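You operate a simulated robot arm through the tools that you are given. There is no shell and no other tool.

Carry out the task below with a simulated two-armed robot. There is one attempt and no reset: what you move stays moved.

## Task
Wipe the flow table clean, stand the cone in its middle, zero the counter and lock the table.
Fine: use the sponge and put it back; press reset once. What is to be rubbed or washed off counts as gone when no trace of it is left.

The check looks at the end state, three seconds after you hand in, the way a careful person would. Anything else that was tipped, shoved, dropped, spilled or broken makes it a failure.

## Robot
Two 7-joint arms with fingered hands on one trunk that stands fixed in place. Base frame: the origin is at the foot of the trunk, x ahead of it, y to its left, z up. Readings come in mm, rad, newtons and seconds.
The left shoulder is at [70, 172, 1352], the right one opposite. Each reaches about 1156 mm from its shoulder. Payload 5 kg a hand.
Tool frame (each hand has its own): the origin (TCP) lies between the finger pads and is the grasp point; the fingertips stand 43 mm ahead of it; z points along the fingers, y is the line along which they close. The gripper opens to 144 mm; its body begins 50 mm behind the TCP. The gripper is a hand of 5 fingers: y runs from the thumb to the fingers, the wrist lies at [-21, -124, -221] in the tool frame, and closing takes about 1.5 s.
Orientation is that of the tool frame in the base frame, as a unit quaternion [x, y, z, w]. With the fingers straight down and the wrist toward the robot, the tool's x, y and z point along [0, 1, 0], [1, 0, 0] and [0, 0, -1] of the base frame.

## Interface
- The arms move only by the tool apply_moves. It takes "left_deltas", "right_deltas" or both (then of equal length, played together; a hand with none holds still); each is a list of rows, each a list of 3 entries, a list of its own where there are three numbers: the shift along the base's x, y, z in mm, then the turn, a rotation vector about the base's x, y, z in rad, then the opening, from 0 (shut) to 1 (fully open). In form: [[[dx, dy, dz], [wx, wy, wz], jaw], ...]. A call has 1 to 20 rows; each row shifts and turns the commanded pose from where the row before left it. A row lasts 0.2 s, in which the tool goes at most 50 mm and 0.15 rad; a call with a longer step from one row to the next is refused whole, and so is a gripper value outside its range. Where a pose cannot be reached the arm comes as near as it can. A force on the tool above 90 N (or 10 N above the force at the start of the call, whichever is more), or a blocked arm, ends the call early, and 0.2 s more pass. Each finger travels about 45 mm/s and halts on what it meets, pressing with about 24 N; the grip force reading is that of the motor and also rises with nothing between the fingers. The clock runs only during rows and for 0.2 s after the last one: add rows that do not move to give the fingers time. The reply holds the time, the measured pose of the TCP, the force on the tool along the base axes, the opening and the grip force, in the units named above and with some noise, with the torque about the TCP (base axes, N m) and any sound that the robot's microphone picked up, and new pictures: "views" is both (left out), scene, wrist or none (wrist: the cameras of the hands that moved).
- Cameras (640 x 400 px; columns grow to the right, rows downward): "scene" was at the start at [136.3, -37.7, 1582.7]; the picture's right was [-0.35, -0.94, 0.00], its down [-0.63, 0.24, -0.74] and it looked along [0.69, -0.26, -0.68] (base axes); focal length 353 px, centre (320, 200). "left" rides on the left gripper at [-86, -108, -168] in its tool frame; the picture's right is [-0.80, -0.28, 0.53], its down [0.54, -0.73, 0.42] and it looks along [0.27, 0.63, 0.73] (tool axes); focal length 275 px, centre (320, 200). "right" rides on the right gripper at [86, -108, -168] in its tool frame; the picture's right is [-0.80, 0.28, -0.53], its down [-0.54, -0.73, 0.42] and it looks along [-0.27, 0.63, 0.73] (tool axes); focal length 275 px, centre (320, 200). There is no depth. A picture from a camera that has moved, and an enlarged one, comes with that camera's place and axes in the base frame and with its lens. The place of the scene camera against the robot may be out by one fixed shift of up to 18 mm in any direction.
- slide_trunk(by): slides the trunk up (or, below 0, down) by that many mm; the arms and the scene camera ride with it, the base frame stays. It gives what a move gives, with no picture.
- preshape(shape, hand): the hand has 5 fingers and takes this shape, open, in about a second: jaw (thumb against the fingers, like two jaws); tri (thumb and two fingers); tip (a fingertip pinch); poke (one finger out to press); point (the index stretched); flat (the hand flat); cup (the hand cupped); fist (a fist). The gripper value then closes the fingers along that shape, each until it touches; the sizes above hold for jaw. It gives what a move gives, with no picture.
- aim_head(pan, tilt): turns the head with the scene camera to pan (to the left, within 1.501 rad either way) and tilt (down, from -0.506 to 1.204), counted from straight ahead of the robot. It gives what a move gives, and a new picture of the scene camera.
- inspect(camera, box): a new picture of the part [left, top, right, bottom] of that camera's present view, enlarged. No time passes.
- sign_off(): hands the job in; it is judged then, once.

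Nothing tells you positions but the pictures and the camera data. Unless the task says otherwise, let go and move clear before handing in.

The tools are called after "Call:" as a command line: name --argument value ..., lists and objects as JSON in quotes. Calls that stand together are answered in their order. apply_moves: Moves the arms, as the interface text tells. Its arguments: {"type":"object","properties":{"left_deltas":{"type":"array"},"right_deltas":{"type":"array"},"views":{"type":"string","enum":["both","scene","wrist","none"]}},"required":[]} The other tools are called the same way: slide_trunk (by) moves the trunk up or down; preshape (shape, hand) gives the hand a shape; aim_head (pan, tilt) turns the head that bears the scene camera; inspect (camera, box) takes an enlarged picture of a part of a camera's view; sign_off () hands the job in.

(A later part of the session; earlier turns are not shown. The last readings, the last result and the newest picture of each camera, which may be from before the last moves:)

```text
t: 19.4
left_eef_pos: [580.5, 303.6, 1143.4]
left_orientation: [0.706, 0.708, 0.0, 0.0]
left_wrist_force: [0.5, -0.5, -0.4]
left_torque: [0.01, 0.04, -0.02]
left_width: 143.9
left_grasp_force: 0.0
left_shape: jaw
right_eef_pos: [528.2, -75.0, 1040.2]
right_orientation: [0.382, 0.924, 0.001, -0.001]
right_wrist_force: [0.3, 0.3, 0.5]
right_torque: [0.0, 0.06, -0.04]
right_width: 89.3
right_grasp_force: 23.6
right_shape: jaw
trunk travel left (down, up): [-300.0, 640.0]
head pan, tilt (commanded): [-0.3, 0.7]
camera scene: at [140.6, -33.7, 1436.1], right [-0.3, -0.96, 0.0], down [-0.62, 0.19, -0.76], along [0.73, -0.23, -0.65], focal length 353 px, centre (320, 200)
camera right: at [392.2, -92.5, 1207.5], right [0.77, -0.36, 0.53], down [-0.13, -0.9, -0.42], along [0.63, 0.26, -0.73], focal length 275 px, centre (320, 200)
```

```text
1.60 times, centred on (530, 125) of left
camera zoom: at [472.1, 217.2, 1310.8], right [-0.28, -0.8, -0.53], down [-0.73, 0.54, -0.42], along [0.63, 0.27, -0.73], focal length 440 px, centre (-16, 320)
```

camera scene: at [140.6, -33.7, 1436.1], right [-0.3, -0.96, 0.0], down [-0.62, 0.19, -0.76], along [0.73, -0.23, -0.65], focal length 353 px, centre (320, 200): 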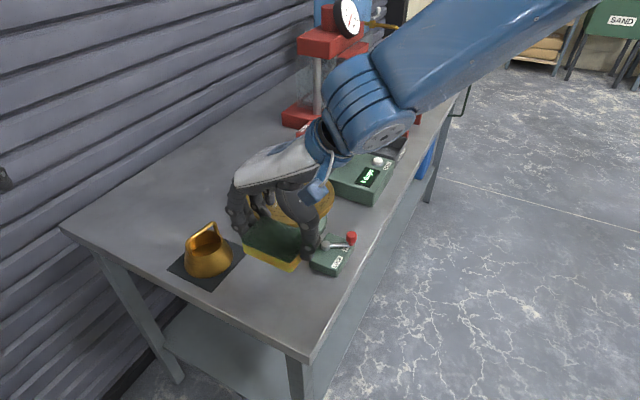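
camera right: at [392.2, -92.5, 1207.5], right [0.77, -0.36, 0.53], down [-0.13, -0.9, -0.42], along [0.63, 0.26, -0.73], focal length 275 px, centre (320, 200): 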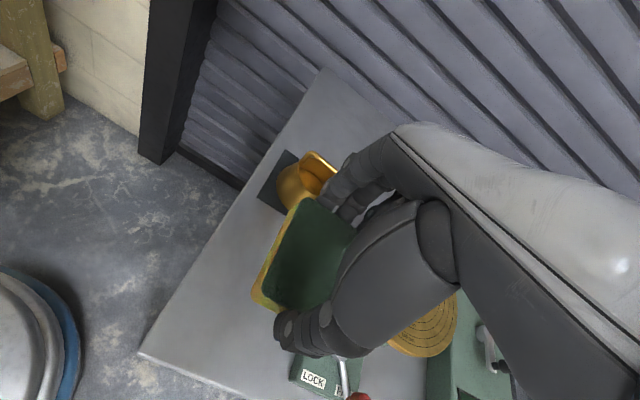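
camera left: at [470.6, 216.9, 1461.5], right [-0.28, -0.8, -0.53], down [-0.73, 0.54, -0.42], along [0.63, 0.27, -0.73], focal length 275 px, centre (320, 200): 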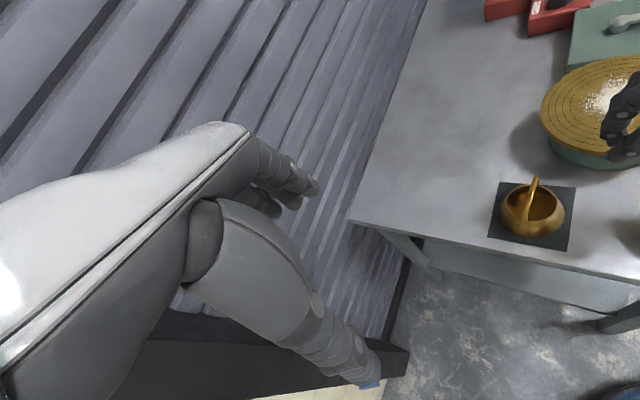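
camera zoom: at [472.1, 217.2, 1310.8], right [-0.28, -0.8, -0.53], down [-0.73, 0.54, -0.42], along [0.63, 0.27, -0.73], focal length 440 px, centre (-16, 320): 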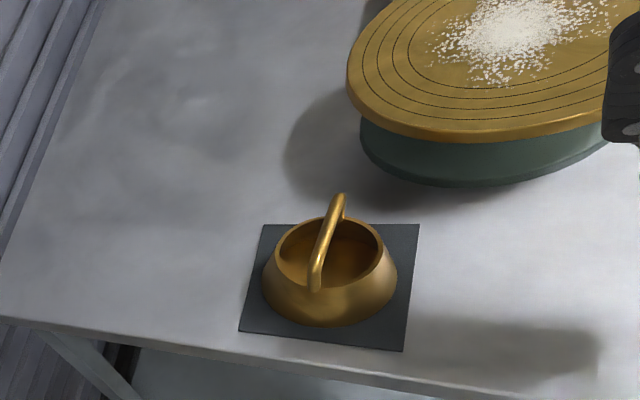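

The sponge is firmly held and level. I'll carry it over to the disc centre, near (736,-141), and then lower it until it touches.

Call:
apply_moves --right_deltas '[[[35, -11, 0], [0, 0, 0], 0.4], [[35, -11, 0], [0, 0, 0], 0.4], [[35, -11, 0], [0, 0, 0], 0.4], [[35, -11, 0], [0, 0, 0], 0.4], [[35, -11, 0], [0, 0, 0], 0.4], [[33, -11, -10], [0, 0, 0], 0.4], [[0, 0, -15], [0, 0, 0], 0.4], [[0, 0, 0], [0, 0, 0], 0.4]]' --views "both"

Call:
inspect --camera "scene" --box '[220, 120, 380, 260]'

Call:
inspect --camera "left" --box '[420, 0, 640, 200]'

```text
t: 21.2
left_eef_pos: [579.9, 304.3, 1142.5]
left_orientation: [0.706, 0.708, 0.0, -0.001]
left_wrist_force: [0.1, -0.2, 0.4]
left_torque: [0.01, 0.0, -0.01]
left_width: 143.6
left_grasp_force: 0.0
left_shape: jaw
right_eef_pos: [737.6, -139.7, 1016.9]
right_orientation: [0.382, 0.924, 0.0, 0.0]
right_wrist_force: [-0.8, 0.7, -0.1]
right_torque: [0.0, 0.0, 0.0]
right_width: 89.4
right_grasp_force: 24.0
right_shape: jaw
trunk travel left (down, up): [-300.0, 640.0]
head pan, tilt (commanded): [-0.3, 0.7]
camera scene: at [139.3, -33.2, 1436.3], right [-0.3, -0.96, 0.0], down [-0.62, 0.19, -0.76], along [0.73, -0.23, -0.64], focal length 353 px, centre (320, 200)
camera right: at [600.1, -157.5, 1183.1], right [0.77, -0.36, 0.53], down [-0.13, -0.9, -0.42], along [0.63, 0.26, -0.73], focal length 275 px, centre (320, 200)
```

scene: 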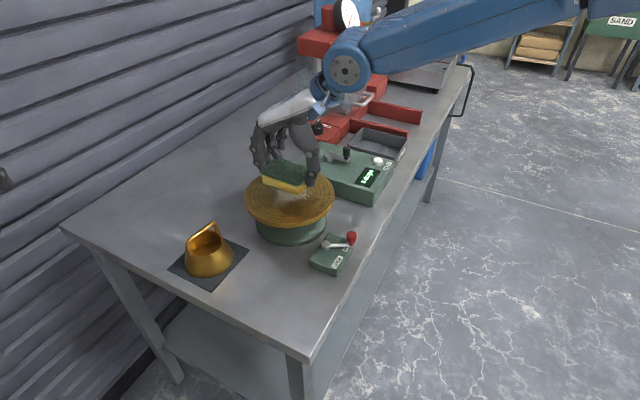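
right: 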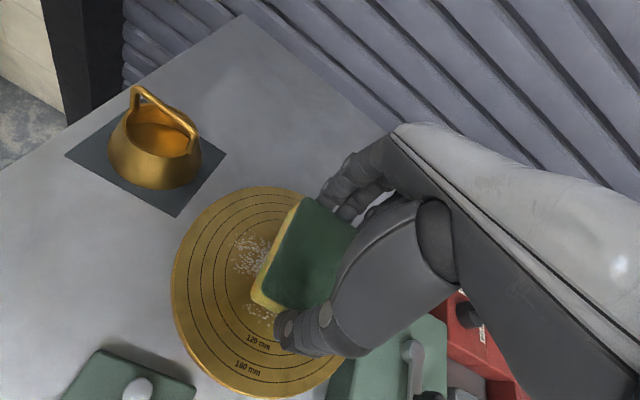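

```text
2.86 times, centred on (300, 190) of scene
camera zoom: at [139.3, -33.2, 1436.3], right [-0.3, -0.96, 0.0], down [-0.62, 0.19, -0.76], along [0.73, -0.23, -0.64], focal length 1009 px, centre (377, 229)
```

zoom: 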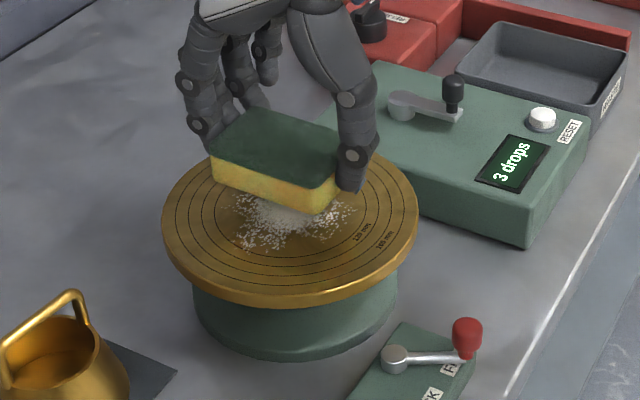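

```text
2.00 times, centred on (530, 100) of left
camera zoom: at [470.9, 217.7, 1311.3], right [-0.28, -0.8, -0.53], down [-0.73, 0.54, -0.42], along [0.63, 0.27, -0.73], focal length 551 px, centre (-100, 400)
```

zoom: 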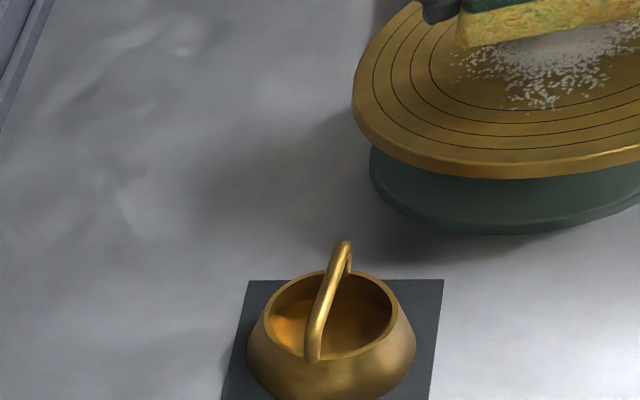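

The sponge is directly above the residue. I'll lower it gradually, watching for contact force.

Call:
apply_moves --right_deltas '[[[0, 0, -10], [0, 0, 0], 0.4], [[0, 0, -8], [0, 0, 0], 0.4], [[0, 0, -4], [0, 0, 0], 0.4], [[0, 0, 0], [0, 0, 0], 0.4]]' --views "none"

Call:
inspect --camera "scene" --box '[230, 130, 350, 240]'

```text
t: 22.2
left_eef_pos: [579.1, 304.7, 1143.3]
left_orientation: [0.707, 0.708, 0.0, 0.0]
left_wrist_force: [0.9, 0.6, 0.9]
left_torque: [0.03, 0.01, 0.02]
left_width: 143.8
left_grasp_force: 0.0
left_shape: jaw
right_eef_pos: [735.7, -140.1, 994.2]
right_orientation: [0.382, 0.924, 0.0, -0.001]
right_wrist_force: [0.0, 0.4, -0.1]
right_torque: [0.01, 0.01, 0.0]
right_width: 89.2
right_grasp_force: 23.7
right_shape: jaw
trunk travel left (down, up): [-300.0, 640.0]
head pan, tilt (commanded): [-0.3, 0.7]
```

```text
3.64 times, centred on (290, 185) of scene
camera zoom: at [139.5, -33.2, 1436.2], right [-0.3, -0.96, 0.0], down [-0.62, 0.19, -0.76], along [0.73, -0.23, -0.64], focal length 1285 px, centre (429, 254)
```

zoom: 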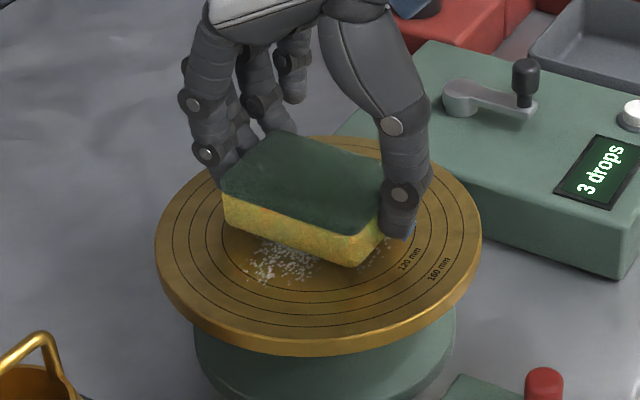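

Call:
apply_moves --right_deltas '[[[0, 0, -2], [0, 0, 0], 0.4], [[0, 0, -2], [0, 0, 0], 0.4], [[0, 0, 0], [0, 0, 0], 0.4]]' --views "none"

```text
t: 23.0
left_eef_pos: [580.0, 304.4, 1143.4]
left_orientation: [0.706, 0.708, 0.0, 0.0]
left_wrist_force: [0.3, 0.2, -0.3]
left_torque: [0.05, -0.02, 0.0]
left_width: 143.5
left_grasp_force: 0.1
left_shape: jaw
right_eef_pos: [734.7, -141.0, 989.5]
right_orientation: [0.381, 0.924, 0.001, -0.001]
right_wrist_force: [0.9, 0.0, 0.6]
right_torque: [-0.02, 0.0, -0.01]
right_width: 89.4
right_grasp_force: 23.6
right_shape: jaw
trunk travel left (down, up): [-300.0, 640.0]
head pan, tilt (commanded): [-0.3, 0.7]
```

Call:
apply_moves --right_deltas '[[[0, 0, -2], [0, 0, 0], 0.4], [[0, 0, -2], [0, 0, 0], 0.4], [[0, 0, 0], [0, 0, 0], 0.4]]' --views "none"

Call:
inspect --camera "scene" --box '[230, 130, 350, 240]'

```text
t: 23.8
left_eef_pos: [579.9, 303.9, 1143.4]
left_orientation: [0.706, 0.708, 0.001, 0.0]
left_wrist_force: [0.6, 0.5, -0.2]
left_torque: [-0.02, -0.01, 0.03]
left_width: 144.1
left_grasp_force: 0.2
left_shape: jaw
right_eef_pos: [735.2, -141.2, 985.7]
right_orientation: [0.382, 0.924, 0.001, -0.001]
right_wrist_force: [0.6, 0.8, 0.6]
right_torque: [-0.01, -0.01, -0.01]
right_width: 89.4
right_grasp_force: 23.8
right_shape: jaw
trunk travel left (down, up): [-300.0, 640.0]
head pan, tilt (commanded): [-0.3, 0.7]
```

```text
3.64 times, centred on (290, 185) of scene
camera zoom: at [139.5, -33.2, 1436.2], right [-0.3, -0.96, 0.0], down [-0.62, 0.19, -0.76], along [0.73, -0.23, -0.64], focal length 1285 px, centre (429, 254)
```

zoom: 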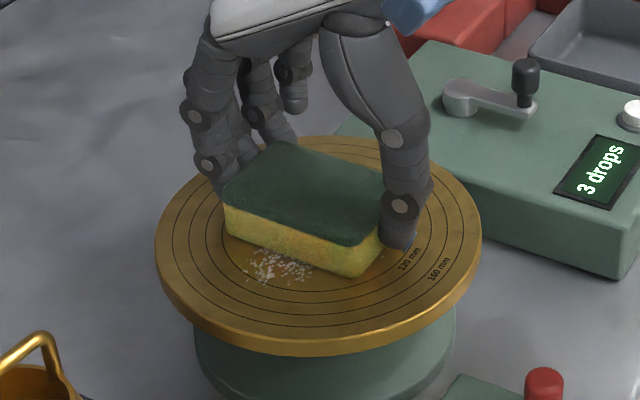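

Call:
apply_moves --right_deltas '[[[0, 0, -2], [0, 0, 0], 0.4], [[0, 0, -1], [0, 0, 0], 0.4], [[0, 0, 0], [0, 0, 0], 0.4]]' --views "none"

```text
t: 24.6
left_eef_pos: [579.0, 303.6, 1143.6]
left_orientation: [0.707, 0.707, 0.0, -0.001]
left_wrist_force: [0.1, -0.3, -0.1]
left_torque: [0.0, -0.02, -0.05]
left_width: 143.8
left_grasp_force: 0.0
left_shape: jaw
right_eef_pos: [734.6, -140.8, 983.9]
right_orientation: [0.382, 0.924, 0.001, 0.0]
right_wrist_force: [0.2, -1.5, 11.1]
right_torque: [-0.21, 0.16, 0.01]
right_width: 89.2
right_grasp_force: 24.0
right_shape: jaw
trunk travel left (down, up): [-300.0, 640.0]
head pan, tilt (commanded): [-0.3, 0.7]
```

Contact at about 11 N. I'll wipe along the bench direction first and check the result.

Call:
apply_moves --right_deltas '[[[14, -14, 0], [0, 0, 0], 0.4], [[14, -14, 0], [0, 0, 0], 0.4], [[14, -14, 0], [0, 0, 0], 0.4], [[0, 0, 0], [0, 0, 0], 0.4]]' --views "none"

Call:
inspect --camera "scene" --box '[230, 130, 350, 240]'

Call:
inspect --camera "right" --box '[120, 150, 420, 400]'

```text
t: 25.6
left_eef_pos: [579.7, 304.8, 1145.3]
left_orientation: [0.706, 0.708, 0.0, 0.002]
left_wrist_force: [0.7, -0.2, 0.3]
left_torque: [-0.04, 0.0, -0.03]
left_width: 143.7
left_grasp_force: 0.1
left_shape: jaw
right_eef_pos: [775.7, -182.3, 983.5]
right_orientation: [0.382, 0.924, 0.0, -0.001]
right_wrist_force: [-6.6, 7.2, 13.0]
right_torque: [0.17, 0.29, -0.07]
right_width: 88.8
right_grasp_force: 23.5
right_shape: jaw
trunk travel left (down, up): [-300.0, 640.0]
head pan, tilt (commanded): [-0.3, 0.7]
```

```text
3.64 times, centred on (290, 185) of scene
camera zoom: at [137.4, -31.8, 1436.5], right [-0.3, -0.96, 0.0], down [-0.61, 0.19, -0.77], along [0.73, -0.23, -0.64], focal length 1285 px, centre (429, 254)
```

zoom: 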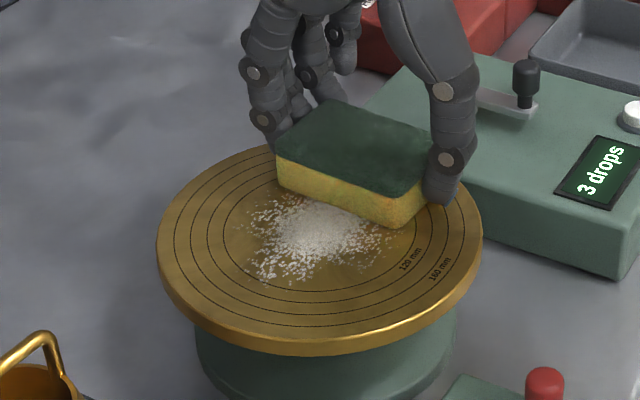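

```text
1.60 times, centred on (270, 275) of right
camera zoom: at [638.5, -199.5, 1151.0], right [0.76, -0.36, 0.53], down [-0.13, -0.9, -0.42], along [0.63, 0.26, -0.73], focal length 440 px, centre (400, 80)
```

zoom: 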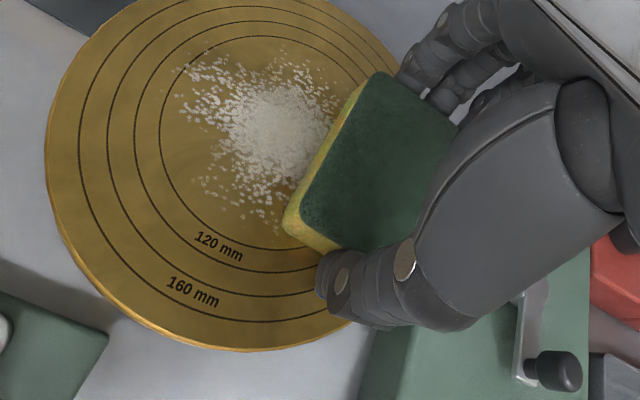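

The sponge is dragging with good friction but the residue needs more strokes. I'll run several back-and-forth passes.

Call:
apply_moves --right_deltas '[[[-14, 14, 0], [0, 0, 0], 0.4], [[-14, 14, 0], [0, 0, 0], 0.4], [[-14, 14, 0], [0, 0, 0], 0.4], [[-14, 14, 0], [0, 0, 0], 0.4], [[-14, 14, 0], [0, 0, 0], 0.4], [[-14, 14, 0], [0, 0, 0], 0.4], [[14, -14, 0], [0, 0, 0], 0.4], [[14, -14, 0], [0, 0, 0], 0.4], [[14, -14, 0], [0, 0, 0], 0.4], [[14, -14, 0], [0, 0, 0], 0.4], [[14, -14, 0], [0, 0, 0], 0.4], [[14, -14, 0], [0, 0, 0], 0.4], [[0, 0, 0], [0, 0, 0], 0.4]]' --views "none"

Call:
inspect --camera "scene" --box '[230, 130, 350, 240]'

Call:
inspect --camera "right" --box '[120, 150, 420, 400]'

```text
t: 28.4
left_eef_pos: [578.9, 305.0, 1143.8]
left_orientation: [0.706, 0.708, 0.0, 0.001]
left_wrist_force: [0.2, 0.4, -0.8]
left_torque: [-0.02, -0.03, 0.01]
left_width: 143.8
left_grasp_force: 0.1
left_shape: jaw
right_eef_pos: [777.3, -181.9, 985.1]
right_orientation: [0.381, 0.924, -0.001, 0.0]
right_wrist_force: [-5.3, 3.7, 9.6]
right_torque: [0.1, 0.22, -0.09]
right_width: 88.6
right_grasp_force: 24.1
right_shape: jaw
trunk travel left (down, up): [-300.0, 640.0]
head pan, tilt (commanded): [-0.3, 0.7]
```

```text
3.64 times, centred on (290, 185) of scene
camera zoom: at [138.0, -32.2, 1436.4], right [-0.3, -0.96, 0.0], down [-0.61, 0.19, -0.77], along [0.73, -0.23, -0.64], focal length 1285 px, centre (429, 254)
```

zoom: 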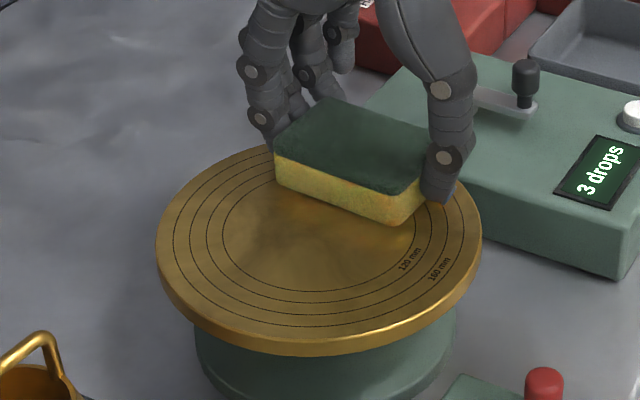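

```text
1.60 times, centred on (270, 275) of right
camera zoom: at [640.5, -198.8, 1150.8], right [0.76, -0.36, 0.53], down [-0.13, -0.9, -0.42], along [0.63, 0.25, -0.73], focal length 440 px, centre (400, 80)
```

zoom: 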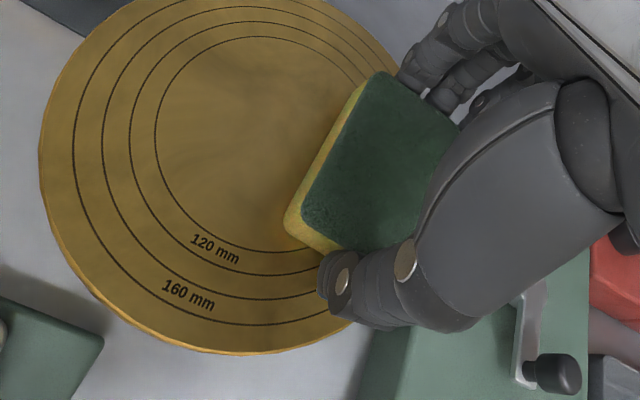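

The bulk is gone. I'll do further passes offset to either side so no trace remains.

Call:
apply_moves --right_deltas '[[[-14, 14, 0], [0, 0, 0], 0.4], [[18, 18, 0], [0, 0, 0], 0.4], [[-14, 14, 0], [0, 0, 0], 0.4], [[-14, 14, 0], [0, 0, 0], 0.4], [[-14, 14, 0], [0, 0, 0], 0.4], [[-14, 14, 0], [0, 0, 0], 0.4], [[14, -14, 0], [0, 0, 0], 0.4], [[14, -14, 0], [0, 0, 0], 0.4], [[14, -14, 0], [0, 0, 0], 0.4], [[14, -14, 0], [0, 0, 0], 0.4], [[-18, -18, 0], [0, 0, 0], 0.4], [[-18, -18, 0], [0, 0, 0], 0.4], [[-14, 14, 0], [0, 0, 0], 0.4], [[-14, 14, 0], [0, 0, 0], 0.4], [[-14, 14, 0], [0, 0, 0], 0.4], [[-14, 14, 0], [0, 0, 0], 0.4], [[14, -14, 0], [0, 0, 0], 0.4], [[14, -14, 0], [0, 0, 0], 0.4], [[14, -14, 0], [0, 0, 0], 0.4], [[14, -14, 0], [0, 0, 0], 0.4]]' --views "none"

Call:
inspect --camera "scene" --box '[230, 130, 350, 240]'

Call:
inspect --camera "right" --box '[120, 150, 420, 400]'

```text
t: 32.6
left_eef_pos: [578.7, 304.5, 1142.6]
left_orientation: [0.706, 0.708, 0.0, -0.001]
left_wrist_force: [-0.1, -0.9, 0.9]
left_torque: [0.0, -0.01, -0.01]
left_width: 143.8
left_grasp_force: 0.0
left_shape: jaw
right_eef_pos: [746.0, -184.3, 985.3]
right_orientation: [0.381, 0.925, 0.001, 0.0]
right_wrist_force: [-2.3, 4.4, 7.1]
right_torque: [0.14, 0.17, -0.08]
right_width: 89.4
right_grasp_force: 24.0
right_shape: jaw
trunk travel left (down, up): [-300.0, 640.0]
head pan, tilt (commanded): [-0.3, 0.7]
```

```text
3.64 times, centred on (290, 185) of scene
camera zoom: at [138.4, -33.2, 1436.5], right [-0.3, -0.96, 0.0], down [-0.62, 0.19, -0.77], along [0.73, -0.23, -0.64], focal length 1285 px, centre (429, 254)
```

zoom: 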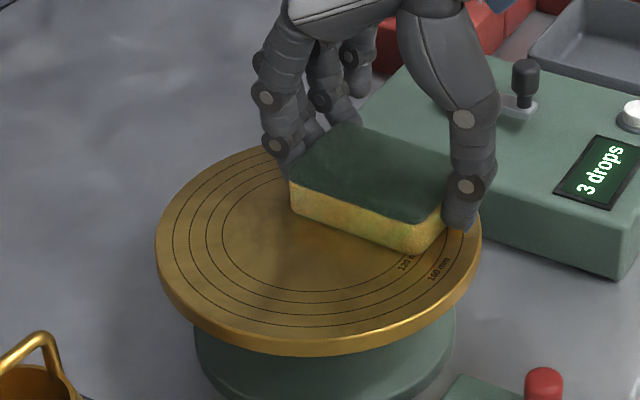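

```text
1.60 times, centred on (270, 275) of right
camera zoom: at [608.9, -202.7, 1150.8], right [0.76, -0.36, 0.53], down [-0.13, -0.9, -0.42], along [0.63, 0.26, -0.73], focal length 440 px, centre (400, 80)
```

zoom: 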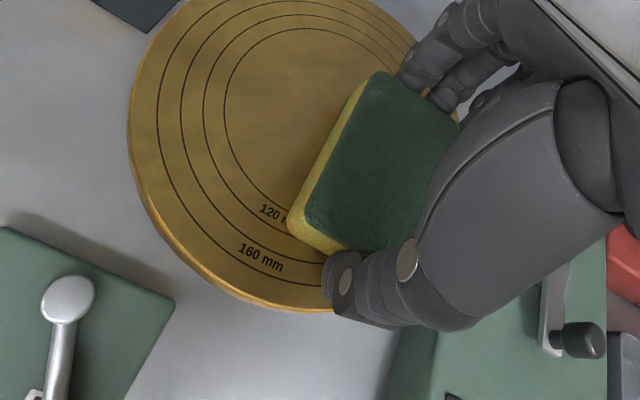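

It looks clean. I'll lift the sponge off and move aside to inspect the whole disc before putting it back.

Call:
apply_moves --right_deltas '[[[0, 0, 15], [0, 0, 0], 0.4], [[0, 0, 30], [0, 0, 0], 0.4], [[-20, 10, 10], [0, 0, 0], 0.4], [[-35, 15, 0], [0, 0, 0], 0.4], [[-40, 20, 0], [0, 0, 0], 0.4], [[-40, 20, 0], [0, 0, 0], 0.4], [[-40, 20, 0], [0, 0, 0], 0.4], [[-35, 20, 0], [0, 0, 0], 0.4], [[0, 0, 0], [0, 0, 0], 0.4]]' --views "both"

Call:
inspect --camera "scene" --box '[230, 150, 350, 250]'

Call:
inspect --camera "left" --box '[480, 0, 640, 120]'

```text
t: 34.6
left_eef_pos: [579.1, 303.4, 1143.4]
left_orientation: [0.706, 0.708, -0.001, 0.0]
left_wrist_force: [0.3, -0.2, 0.6]
left_torque: [-0.01, -0.01, 0.0]
left_width: 143.9
left_grasp_force: 0.2
left_shape: jaw
right_eef_pos: [536.8, -80.3, 1037.6]
right_orientation: [0.383, 0.924, 0.0, -0.001]
right_wrist_force: [0.9, -0.5, -0.8]
right_torque: [0.01, 0.03, -0.02]
right_width: 88.8
right_grasp_force: 23.8
right_shape: jaw
trunk travel left (down, up): [-300.0, 640.0]
head pan, tilt (commanded): [-0.3, 0.7]
camera scene: at [140.1, -33.9, 1436.2], right [-0.3, -0.96, 0.0], down [-0.62, 0.19, -0.76], along [0.73, -0.23, -0.64], focal length 353 px, centre (320, 200)
camera right: at [400.2, -98.2, 1204.8], right [0.77, -0.36, 0.53], down [-0.13, -0.9, -0.42], along [0.63, 0.26, -0.73], focal length 275 px, centre (320, 200)
```

scene: 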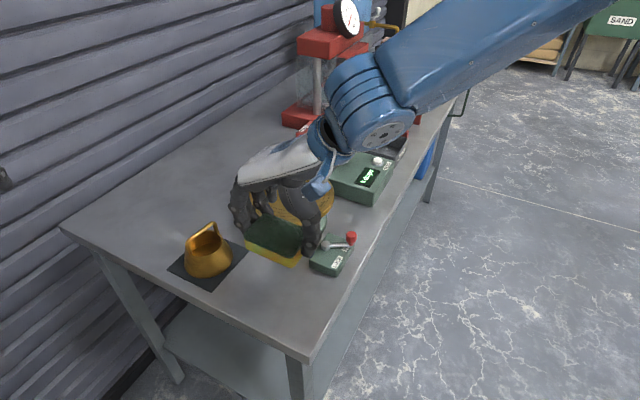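
right: 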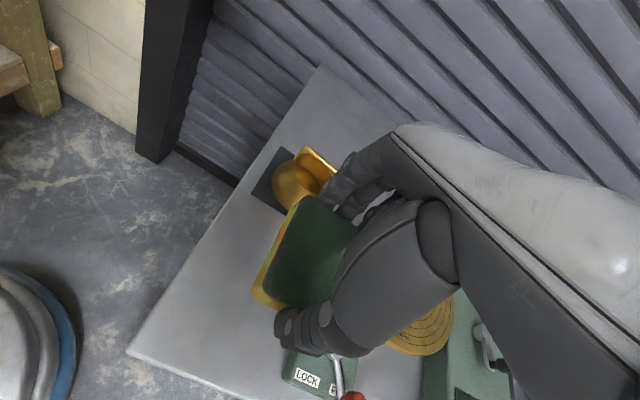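

```text
4.00 times, centred on (290, 200) of scene
camera zoom: at [140.1, -33.9, 1436.2], right [-0.3, -0.96, 0.0], down [-0.62, 0.19, -0.76], along [0.73, -0.23, -0.64], focal length 1413 px, centre (440, 200)
```

zoom: 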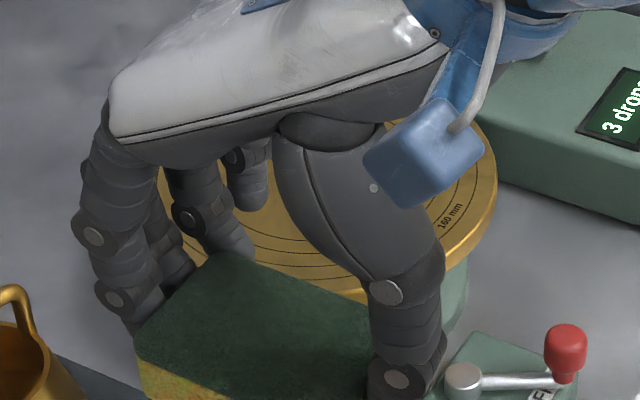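

```text
3.33 times, centred on (560, 60) of left
camera zoom: at [471.7, 217.0, 1311.1], right [-0.28, -0.8, -0.53], down [-0.73, 0.54, -0.42], along [0.63, 0.27, -0.73], focal length 918 px, centre (-480, 667)
```

zoom: 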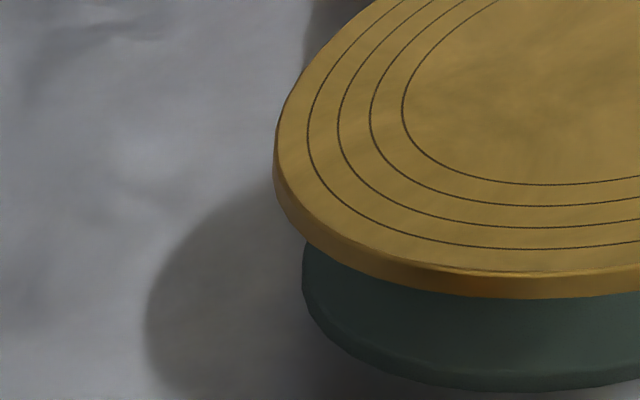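

The hand hides part of the disc from the scene camera. I'll shift the left hand a little so its camera sees the whole disc before I let go of the sponge.

Call:
apply_moves --left_deltas '[[[25, -25, 10], [0, 0, 0], 1], [[25, -25, 10], [0, 0, 0], 1], [[25, -25, 10], [0, 0, 0], 1], [[25, -25, 10], [0, 0, 0], 1], [[0, 0, 0], [0, 0, 0], 1]]' --views "wrist"

Call:
inspect --camera "left" --box '[440, 0, 640, 200]'

```text
t: 35.8
left_eef_pos: [680.7, 204.7, 1184.2]
left_orientation: [0.707, 0.708, -0.001, 0.0]
left_wrist_force: [-0.1, 0.5, 1.6]
left_torque: [-0.03, -0.04, 0.0]
left_width: 144.0
left_grasp_force: 0.1
left_shape: jaw
right_eef_pos: [536.2, -79.4, 1038.6]
right_orientation: [0.382, 0.924, 0.0, 0.0]
right_wrist_force: [-0.7, 0.6, -1.0]
right_torque: [-0.03, 0.01, 0.01]
right_width: 89.2
right_grasp_force: 24.0
right_shape: jaw
trunk travel left (down, up): [-300.0, 640.0]
head pan, tilt (commanded): [-0.3, 0.7]
camera left: at [571.3, 119.0, 1351.2], right [-0.28, -0.8, -0.53], down [-0.73, 0.54, -0.42], along [0.63, 0.27, -0.73], focal length 275 px, centre (320, 200)
```

left: 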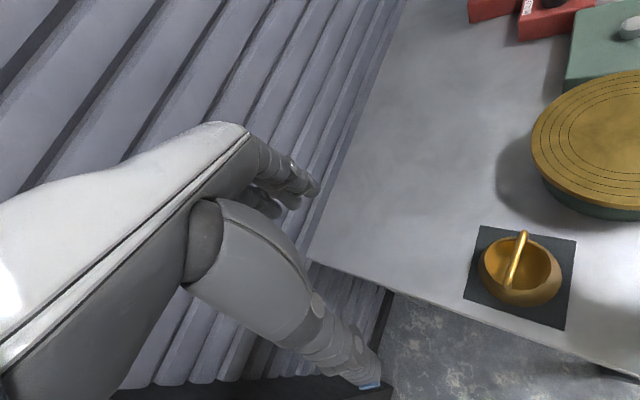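

```text
2.00 times, centred on (540, 100) of left
camera zoom: at [571.3, 119.0, 1351.2], right [-0.28, -0.8, -0.53], down [-0.73, 0.54, -0.42], along [0.63, 0.27, -0.73], focal length 551 px, centre (-120, 400)
```

zoom: 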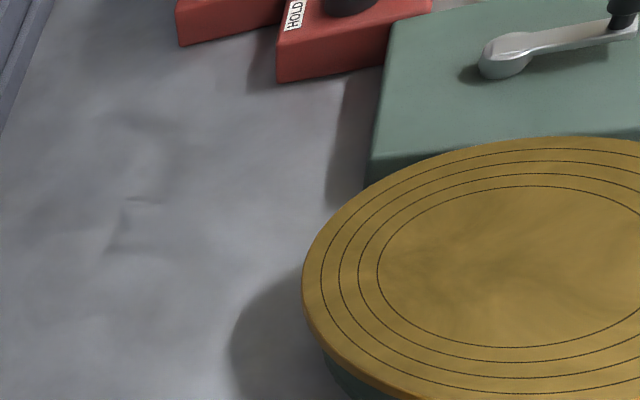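

Call:
apply_moves --left_deltas '[[[15, -30, 5], [0, 0, 0], 1], [[15, -30, 5], [0, 0, 0], 1], [[15, -30, 5], [0, 0, 0], 1], [[0, 0, 0], [0, 0, 0], 1]]' --views "wrist"

Call:
inspect --camera "left" --box '[480, 40, 640, 180]'

Call:
inspect --camera "left" --box '[540, 60, 640, 140]'

```text
t: 36.8
left_eef_pos: [726.4, 113.5, 1198.9]
left_orientation: [0.706, 0.708, 0.0, 0.001]
left_wrist_force: [0.5, 0.5, 0.4]
left_torque: [-0.04, -0.01, 0.02]
left_width: 144.0
left_grasp_force: 0.0
left_shape: jaw
right_eef_pos: [536.6, -79.3, 1037.8]
right_orientation: [0.381, 0.924, 0.0, -0.001]
right_wrist_force: [1.2, 0.7, 0.4]
right_torque: [-0.08, -0.01, 0.02]
right_width: 88.9
right_grasp_force: 23.7
right_shape: jaw
trunk travel left (down, up): [-300.0, 640.0]
head pan, tilt (commanded): [-0.3, 0.7]
camera left: at [616.7, 27.6, 1367.2], right [-0.28, -0.8, -0.53], down [-0.73, 0.54, -0.42], along [0.63, 0.27, -0.73], focal length 275 px, centre (320, 200)
```

left: 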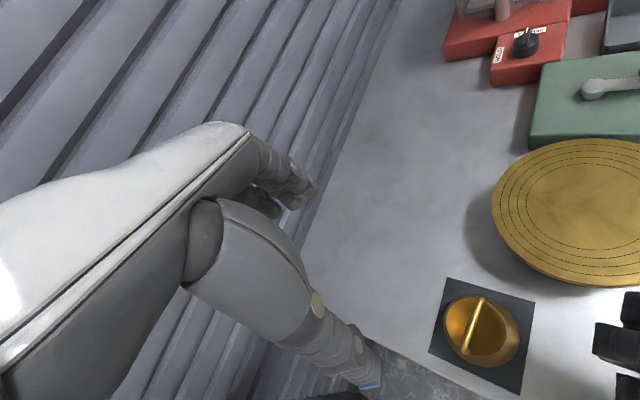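

```text
2.86 times, centred on (560, 110) of left
camera zoom: at [616.7, 27.6, 1367.2], right [-0.28, -0.8, -0.53], down [-0.73, 0.54, -0.42], along [0.63, 0.27, -0.73], focal length 786 px, centre (-366, 457)
```

zoom: 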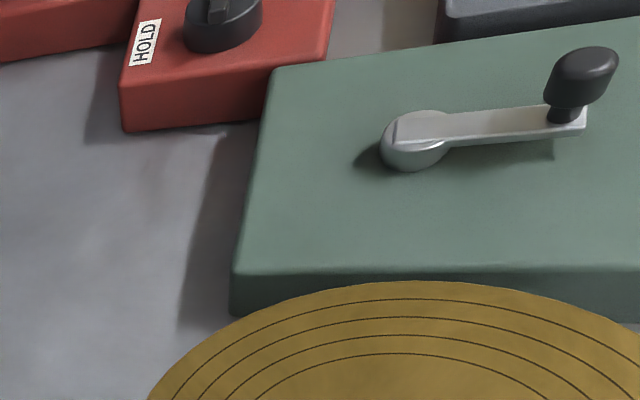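

```text
5.00 times, centred on (590, 100) of left
camera zoom: at [616.7, 27.6, 1367.2], right [-0.28, -0.8, -0.53], down [-0.73, 0.54, -0.42], along [0.63, 0.27, -0.73], focal length 1376 px, centre (-1030, 700)
```

zoom: 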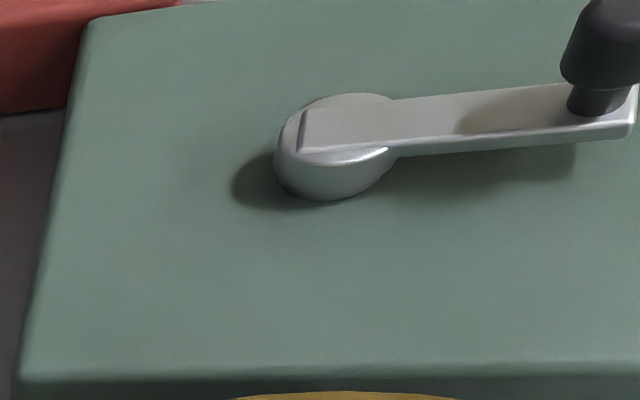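

Call:
inspect --camera "left" --box '[480, 130, 640, 295]'

Call:
inspect --camera "left" --box '[420, 270, 545, 395]'

```text
2.42 times, centred on (560, 212) of left
camera zoom: at [616.7, 27.6, 1367.2], right [-0.28, -0.8, -0.53], down [-0.73, 0.54, -0.42], along [0.63, 0.27, -0.73], focal length 667 px, centre (-262, 170)
```

zoom: 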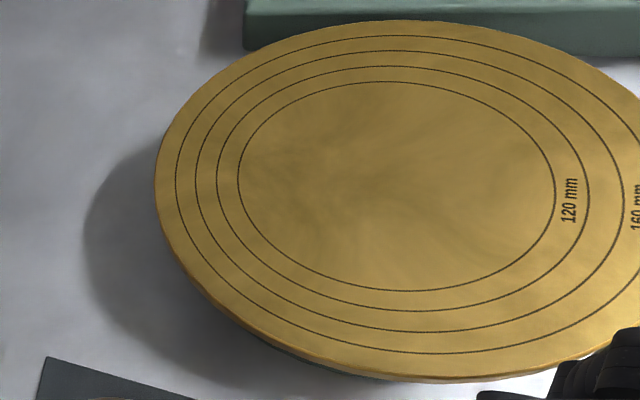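

```text
3.20 times, centred on (482, 332) of left
camera zoom: at [616.7, 27.6, 1367.2], right [-0.28, -0.8, -0.53], down [-0.73, 0.54, -0.42], along [0.63, 0.27, -0.73], focal length 881 px, centre (-200, -224)
```

zoom: 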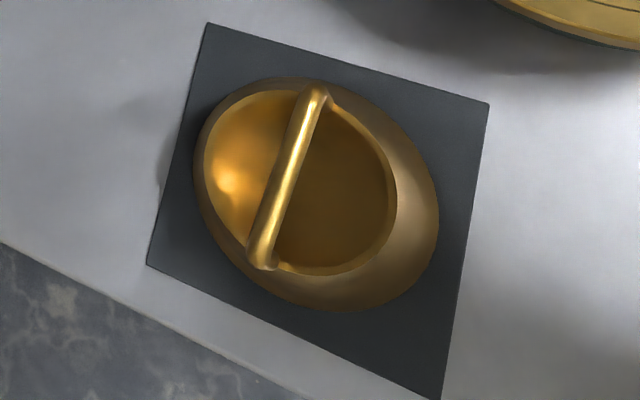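

The disc looks clean and I see no residue. While I still hold the sponge I'll do one more full set of strokes to be safe, and raise the left hand out of the way as a lookout.

Call:
apply_moves --right_deltas '[[[33, -10, 0], [0, 0, 0], 0.4], [[33, -10, 0], [0, 0, 0], 0.4], [[33, -10, 0], [0, 0, 0], 0.4], [[33, -10, 0], [0, 0, 0], 0.4], [[33, -11, 0], [0, 0, 0], 0.4], [[33, -11, 0], [0, 0, 0], 0.4], [[0, 0, -20], [0, 0, 0], 0.4], [[0, 0, -20], [0, 0, 0], 0.4], [[0, 0, 0], [0, 0, 0], 0.4]]' --left_deltas '[[[-10, 15, 25], [0, 0, 0], 1], [[-10, 15, 25], [0, 0, 0], 1], [[-10, 15, 25], [0, 0, 0], 1], [[-10, 15, 25], [0, 0, 0], 1], [[-10, 15, 25], [0, 0, 0], 1], [[-10, 15, 25], [0, 0, 0], 1], [[0, 0, 0], [0, 0, 0], 1], [[0, 0, 0], [0, 0, 0], 1], [[0, 0, 0], [0, 0, 0], 1]]' --views "both"

```text
t: 38.8
left_eef_pos: [665.5, 201.7, 1348.8]
left_orientation: [0.706, 0.708, 0.0, 0.0]
left_wrist_force: [-0.4, -0.6, -0.2]
left_torque: [0.0, 0.02, -0.02]
left_width: 143.9
left_grasp_force: 0.2
left_shape: jaw
right_eef_pos: [732.9, -142.2, 996.4]
right_orientation: [0.382, 0.924, 0.0, 0.0]
right_wrist_force: [-0.4, 0.4, 0.5]
right_torque: [-0.01, -0.03, -0.01]
right_width: 89.1
right_grasp_force: 24.0
right_shape: jaw
trunk travel left (down, up): [-300.0, 640.0]
head pan, tilt (commanded): [-0.3, 0.7]
camera scene: at [139.1, -33.3, 1436.3], right [-0.3, -0.96, 0.0], down [-0.62, 0.19, -0.76], along [0.73, -0.23, -0.64], focal length 353 px, centre (320, 200)
camera right: at [596.9, -160.2, 1164.4], right [0.76, -0.36, 0.53], down [-0.13, -0.9, -0.42], along [0.63, 0.26, -0.73], focal length 275 px, centre (320, 200)
camera left: at [556.5, 116.9, 1515.6], right [-0.28, -0.8, -0.53], down [-0.73, 0.54, -0.42], along [0.63, 0.27, -0.73], focal length 275 px, centre (320, 200)
```

scene: 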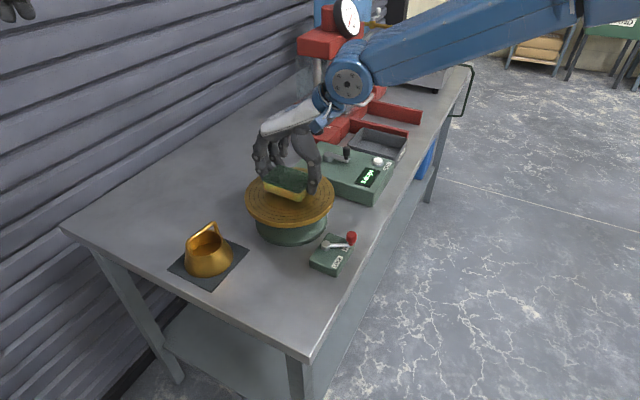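
right: 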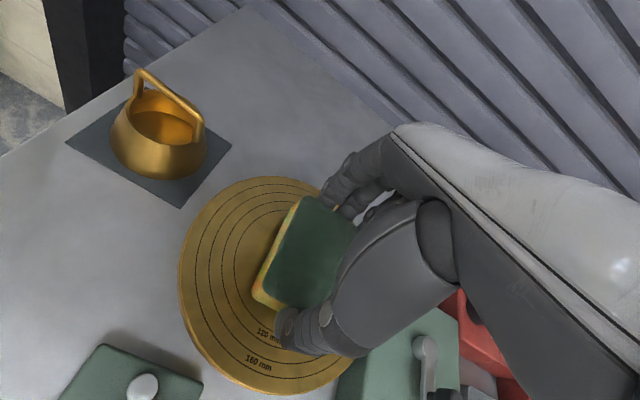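
left: 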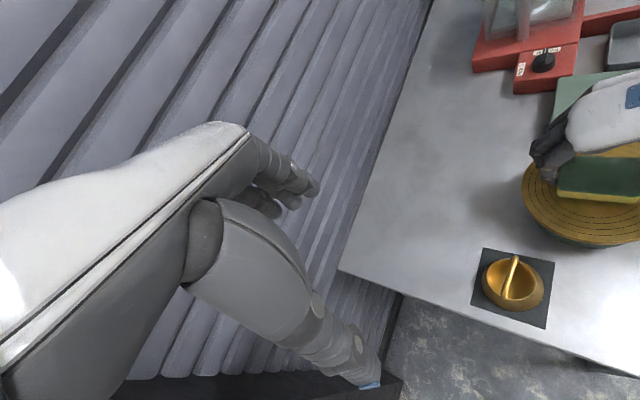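

Call:
apply_moves --right_deltas '[[[0, 0, -6], [0, 0, 0], 0.4], [[0, 0, -4], [0, 0, 0], 0.4], [[0, 0, -2], [0, 0, 0], 0.4], [[0, 0, 0], [0, 0, 0], 0.4]]' --views "none"

```text
t: 39.8
left_eef_pos: [665.1, 203.7, 1347.7]
left_orientation: [0.707, 0.707, 0.0, 0.001]
left_wrist_force: [-0.9, 0.1, 0.4]
left_torque: [-0.01, -0.01, 0.03]
left_width: 143.9
left_grasp_force: 0.1
left_shape: jaw
right_eef_pos: [733.5, -142.5, 986.3]
right_orientation: [0.382, 0.924, 0.001, -0.001]
right_wrist_force: [0.0, 0.0, -1.1]
right_torque: [0.04, -0.02, -0.02]
right_width: 88.9
right_grasp_force: 23.1
right_shape: jaw
trunk travel left (down, up): [-300.0, 640.0]
head pan, tilt (commanded): [-0.3, 0.7]
```

Call:
apply_moves --right_deltas '[[[0, 0, -2], [0, 0, 0], 0.4], [[0, 0, -1], [0, 0, 0], 0.4], [[20, -20, 0], [0, 0, 0], 0.4], [[20, -20, 0], [0, 0, 0], 0.4], [[-20, 20, 0], [0, 0, 0], 0.4], [[-20, 20, 0], [0, 0, 0], 0.4], [[-20, 20, 0], [0, 0, 0], 0.4], [[-20, 20, 0], [0, 0, 0], 0.4], [[24, 4, 0], [0, 0, 0], 0.4], [[20, -20, 0], [0, 0, 0], 0.4], [[20, -20, 0], [0, 0, 0], 0.4], [[20, -20, 0], [0, 0, 0], 0.4], [[-14, -14, 0], [0, 0, 0], 0.4], [[-14, -14, 0], [0, 0, 0], 0.4], [[-20, 20, 0], [0, 0, 0], 0.4], [[-20, 20, 0], [0, 0, 0], 0.4], [[-20, 20, 0], [0, 0, 0], 0.4], [[14, 14, 0], [0, 0, 0], 0.4], [[15, -15, 0], [0, 0, 0], 0.4], [[15, -15, 0], [0, 0, 0], 0.4]]' --views "wrist"

```text
t: 44.0
left_eef_pos: [665.3, 202.4, 1348.6]
left_orientation: [0.707, 0.707, -0.001, 0.001]
left_wrist_force: [0.5, -0.1, -0.9]
left_torque: [0.04, 0.01, 0.03]
left_width: 143.8
left_grasp_force: 0.1
left_shape: jaw
right_eef_pos: [732.9, -142.6, 983.8]
right_orientation: [0.382, 0.924, 0.002, -0.001]
right_wrist_force: [-3.1, 7.2, 10.2]
right_torque: [0.12, 0.24, -0.12]
right_width: 88.6
right_grasp_force: 24.2
right_shape: jaw
trunk travel left (down, up): [-300.0, 640.0]
head pan, tilt (commanded): [-0.3, 0.7]
camera right: at [595.8, -159.4, 1150.1], right [0.76, -0.36, 0.53], down [-0.13, -0.9, -0.43], along [0.63, 0.26, -0.73], focal length 275 px, centre (320, 200)
```

right: 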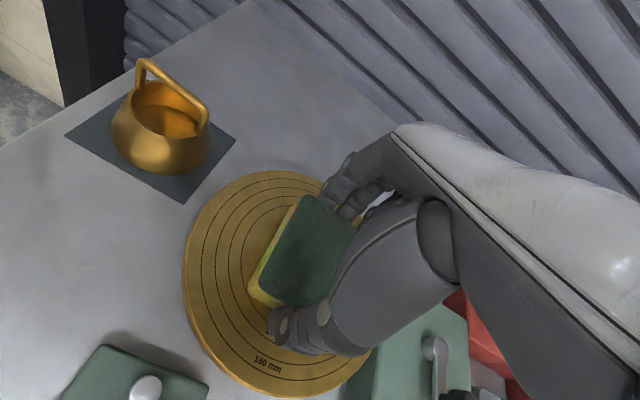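

Second wipe done with about 10 N of contact throughout. I'll return the sponge to its spot at (529,-73).

Call:
apply_moves --right_deltas '[[[0, 0, 20], [0, 0, 0], 0.4], [[0, 0, 35], [0, 0, 0], 0.4], [[-34, 11, 0], [0, 0, 0], 0.4], [[-34, 11, 0], [0, 0, 0], 0.4], [[-34, 12, 0], [0, 0, 0], 0.4], [[-34, 12, 0], [0, 0, 0], 0.4], [[-34, 12, 0], [0, 0, 0], 0.4], [[-34, 11.5, 0], [0, 0, 0], 0.4], [[0, 0, -30], [0, 0, 0], 0.4], [[0, 0, -30], [0, 0, 0], 0.4], [[0, 0, -30], [0, 0, 0], 0.4], [[0, 0, -30], [0, 0, 0], 0.4], [[0, 0, -10], [0, 0, 0], 0.4], [[0, 0, 0], [0, 0, 0], 0.4]]' --views "both"

Call:
inspect --camera "scene" --box '[220, 180, 360, 340]'

```text
t: 47.0
left_eef_pos: [666.0, 203.1, 1348.0]
left_orientation: [0.707, 0.708, 0.0, 0.0]
left_wrist_force: [-0.3, 0.2, -0.5]
left_torque: [0.04, -0.01, 0.0]
left_width: 144.1
left_grasp_force: 0.0
left_shape: jaw
right_eef_pos: [530.2, -74.1, 908.5]
right_orientation: [0.382, 0.924, 0.0, -0.001]
right_wrist_force: [0.7, -0.7, -0.5]
right_torque: [0.0, -0.04, -0.01]
right_width: 88.3
right_grasp_force: 24.0
right_shape: jaw
trunk travel left (down, up): [-300.0, 640.0]
head pan, tilt (commanded): [-0.3, 0.7]
camera scene: at [139.4, -33.2, 1436.3], right [-0.3, -0.96, 0.0], down [-0.62, 0.19, -0.76], along [0.73, -0.23, -0.64], focal length 353 px, centre (320, 200)
camera right: at [392.6, -90.9, 1075.4], right [0.77, -0.36, 0.53], down [-0.13, -0.9, -0.42], along [0.63, 0.26, -0.73], focal length 275 px, centre (320, 200)
```

scene: 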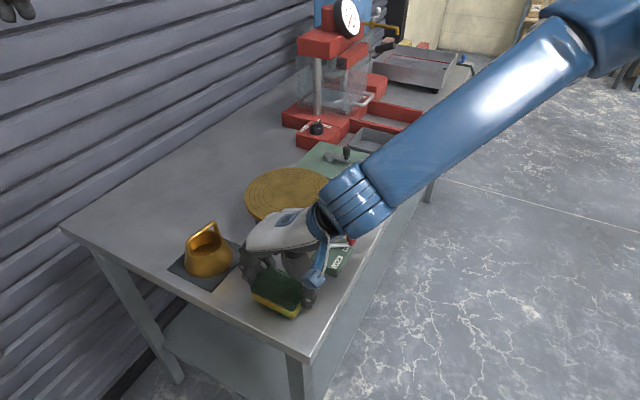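
right: 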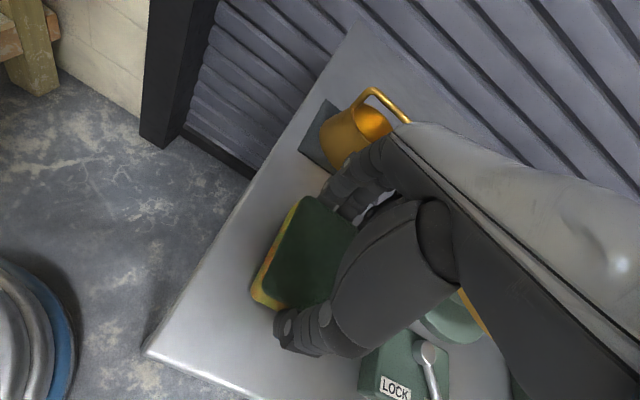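

```text
2.50 times, centred on (290, 260) of scene
camera zoom: at [139.4, -33.2, 1436.3], right [-0.3, -0.96, 0.0], down [-0.62, 0.19, -0.76], along [0.73, -0.23, -0.64], focal length 883 px, centre (395, 50)
```

zoom: 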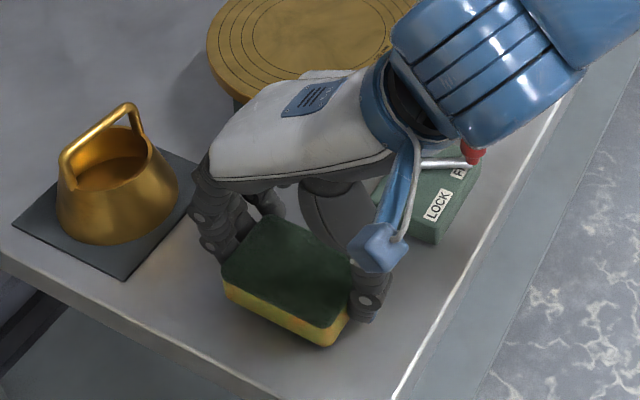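

Call:
apply_moves --right_deltas '[[[-1, 1, -4], [0, 0, 0], 0.4], [[0, 0, -2], [0, 0, 0], 0.4], [[0, 0, -1], [0, 0, 0], 0.4], [[0, 0, 0], [0, 0, 0], 0.4]]' --views "none"

```text
t: 48.0
left_eef_pos: [666.1, 203.4, 1346.8]
left_orientation: [0.706, 0.708, 0.0, 0.0]
left_wrist_force: [-0.4, 0.0, 0.2]
left_torque: [0.02, -0.01, 0.01]
left_width: 143.8
left_grasp_force: 0.0
left_shape: jaw
right_eef_pos: [527.8, -72.3, 901.1]
right_orientation: [0.382, 0.924, 0.001, -0.001]
right_wrist_force: [-0.2, -0.2, -0.2]
right_torque: [0.02, 0.02, 0.0]
right_width: 88.2
right_grasp_force: 24.2
right_shape: jaw
trunk travel left (down, up): [-300.0, 640.0]
head pan, tilt (commanded): [-0.3, 0.7]
```

Call:
apply_moves --right_deltas '[[[0, 0, -1.5], [0, 0, 0], 0.4], [[0, 0, -1], [0, 0, 0], 0.4], [[0, 0, 0], [0, 0, 0], 0.4]]' --views "none"

```text
t: 48.8
left_eef_pos: [664.6, 202.8, 1348.0]
left_orientation: [0.706, 0.708, 0.0, 0.001]
left_wrist_force: [-0.6, -0.3, 0.0]
left_torque: [0.01, -0.03, 0.01]
left_width: 144.0
left_grasp_force: 0.0
left_shape: jaw
right_eef_pos: [527.5, -72.8, 898.5]
right_orientation: [0.382, 0.924, 0.0, -0.001]
right_wrist_force: [0.3, 0.0, 2.5]
right_torque: [-0.02, 0.03, -0.04]
right_width: 88.2
right_grasp_force: 24.5
right_shape: jaw
trunk travel left (down, up): [-300.0, 640.0]
head pan, tilt (commanded): [-0.3, 0.7]
```

The sponge is resting on the bench. I'll release and rise straight up.

Call:
apply_moves --right_deltas '[[[0, 0, 0], [0, 0, 0], 0.65], [[0, 0, 0], [0, 0, 0], 0.8], [[0, 0, 0], [0, 0, 0], 1], [[0, 0, 0], [0, 0, 0], 1], [[0, 0, 0], [0, 0, 0], 1], [[0, 0, 15], [0, 0, 0], 1], [[0, 0, 35], [0, 0, 0], 1], [[0, 0, 40], [0, 0, 0], 1], [[0, 0, 40], [0, 0, 0], 1], [[0, 0, 0], [0, 0, 0], 1]]' --views "both"

Call:
inspect --camera "scene" --box '[170, 150, 370, 340]'

```text
t: 51.0
left_eef_pos: [666.5, 202.2, 1347.4]
left_orientation: [0.707, 0.708, -0.001, 0.0]
left_wrist_force: [0.4, -0.8, 1.1]
left_torque: [0.03, 0.04, -0.02]
left_width: 143.8
left_grasp_force: 0.0
left_shape: jaw
right_eef_pos: [530.7, -71.9, 1029.9]
right_orientation: [0.381, 0.925, 0.0, -0.001]
right_wrist_force: [0.2, 0.0, -0.6]
right_torque: [0.02, 0.06, 0.0]
right_width: 143.6
right_grasp_force: 0.0
right_shape: jaw
trunk travel left (down, up): [-300.0, 640.0]
head pan, tilt (commanded): [-0.3, 0.7]
camera scene: at [140.7, -33.9, 1436.1], right [-0.3, -0.96, 0.0], down [-0.62, 0.19, -0.76], along [0.73, -0.23, -0.65], focal length 353 px, centre (320, 200)
camera right: at [393.2, -90.4, 1197.0], right [0.77, -0.36, 0.53], down [-0.13, -0.9, -0.42], along [0.63, 0.26, -0.73], focal length 275 px, centre (320, 200)
```

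scene: 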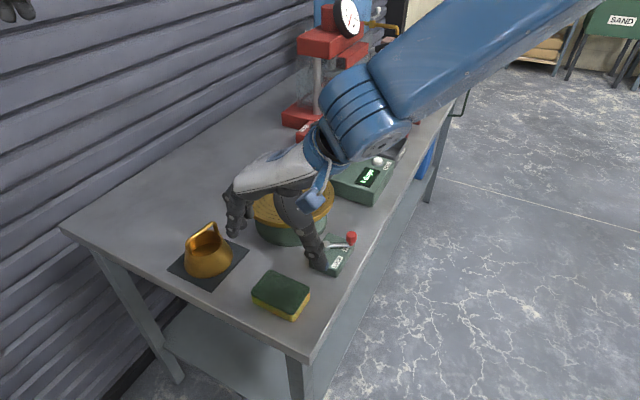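
right: 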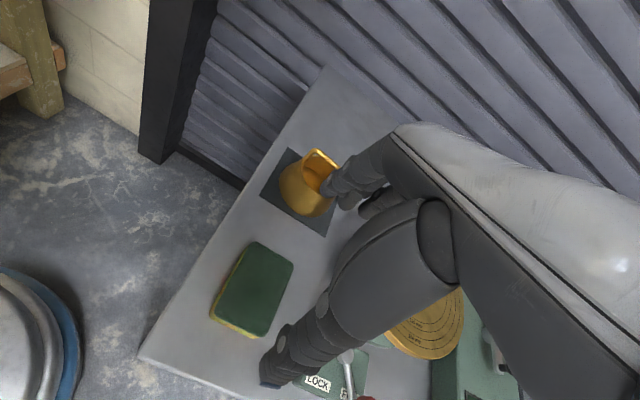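

```text
2.11 times, centred on (270, 245) of scene
camera zoom: at [140.7, -33.9, 1436.1], right [-0.3, -0.96, 0.0], down [-0.62, 0.19, -0.76], along [0.73, -0.23, -0.65], focal length 744 px, centre (425, 105)
```

zoom: 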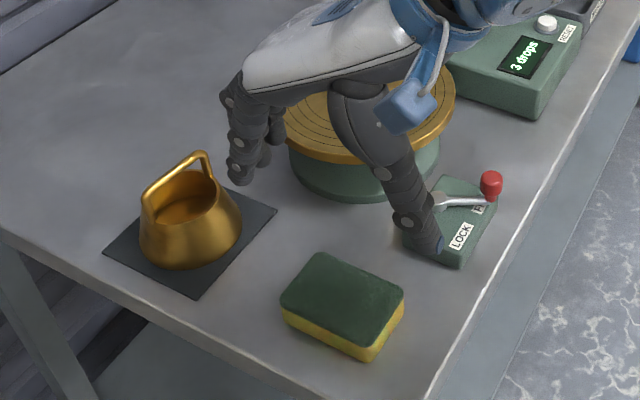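

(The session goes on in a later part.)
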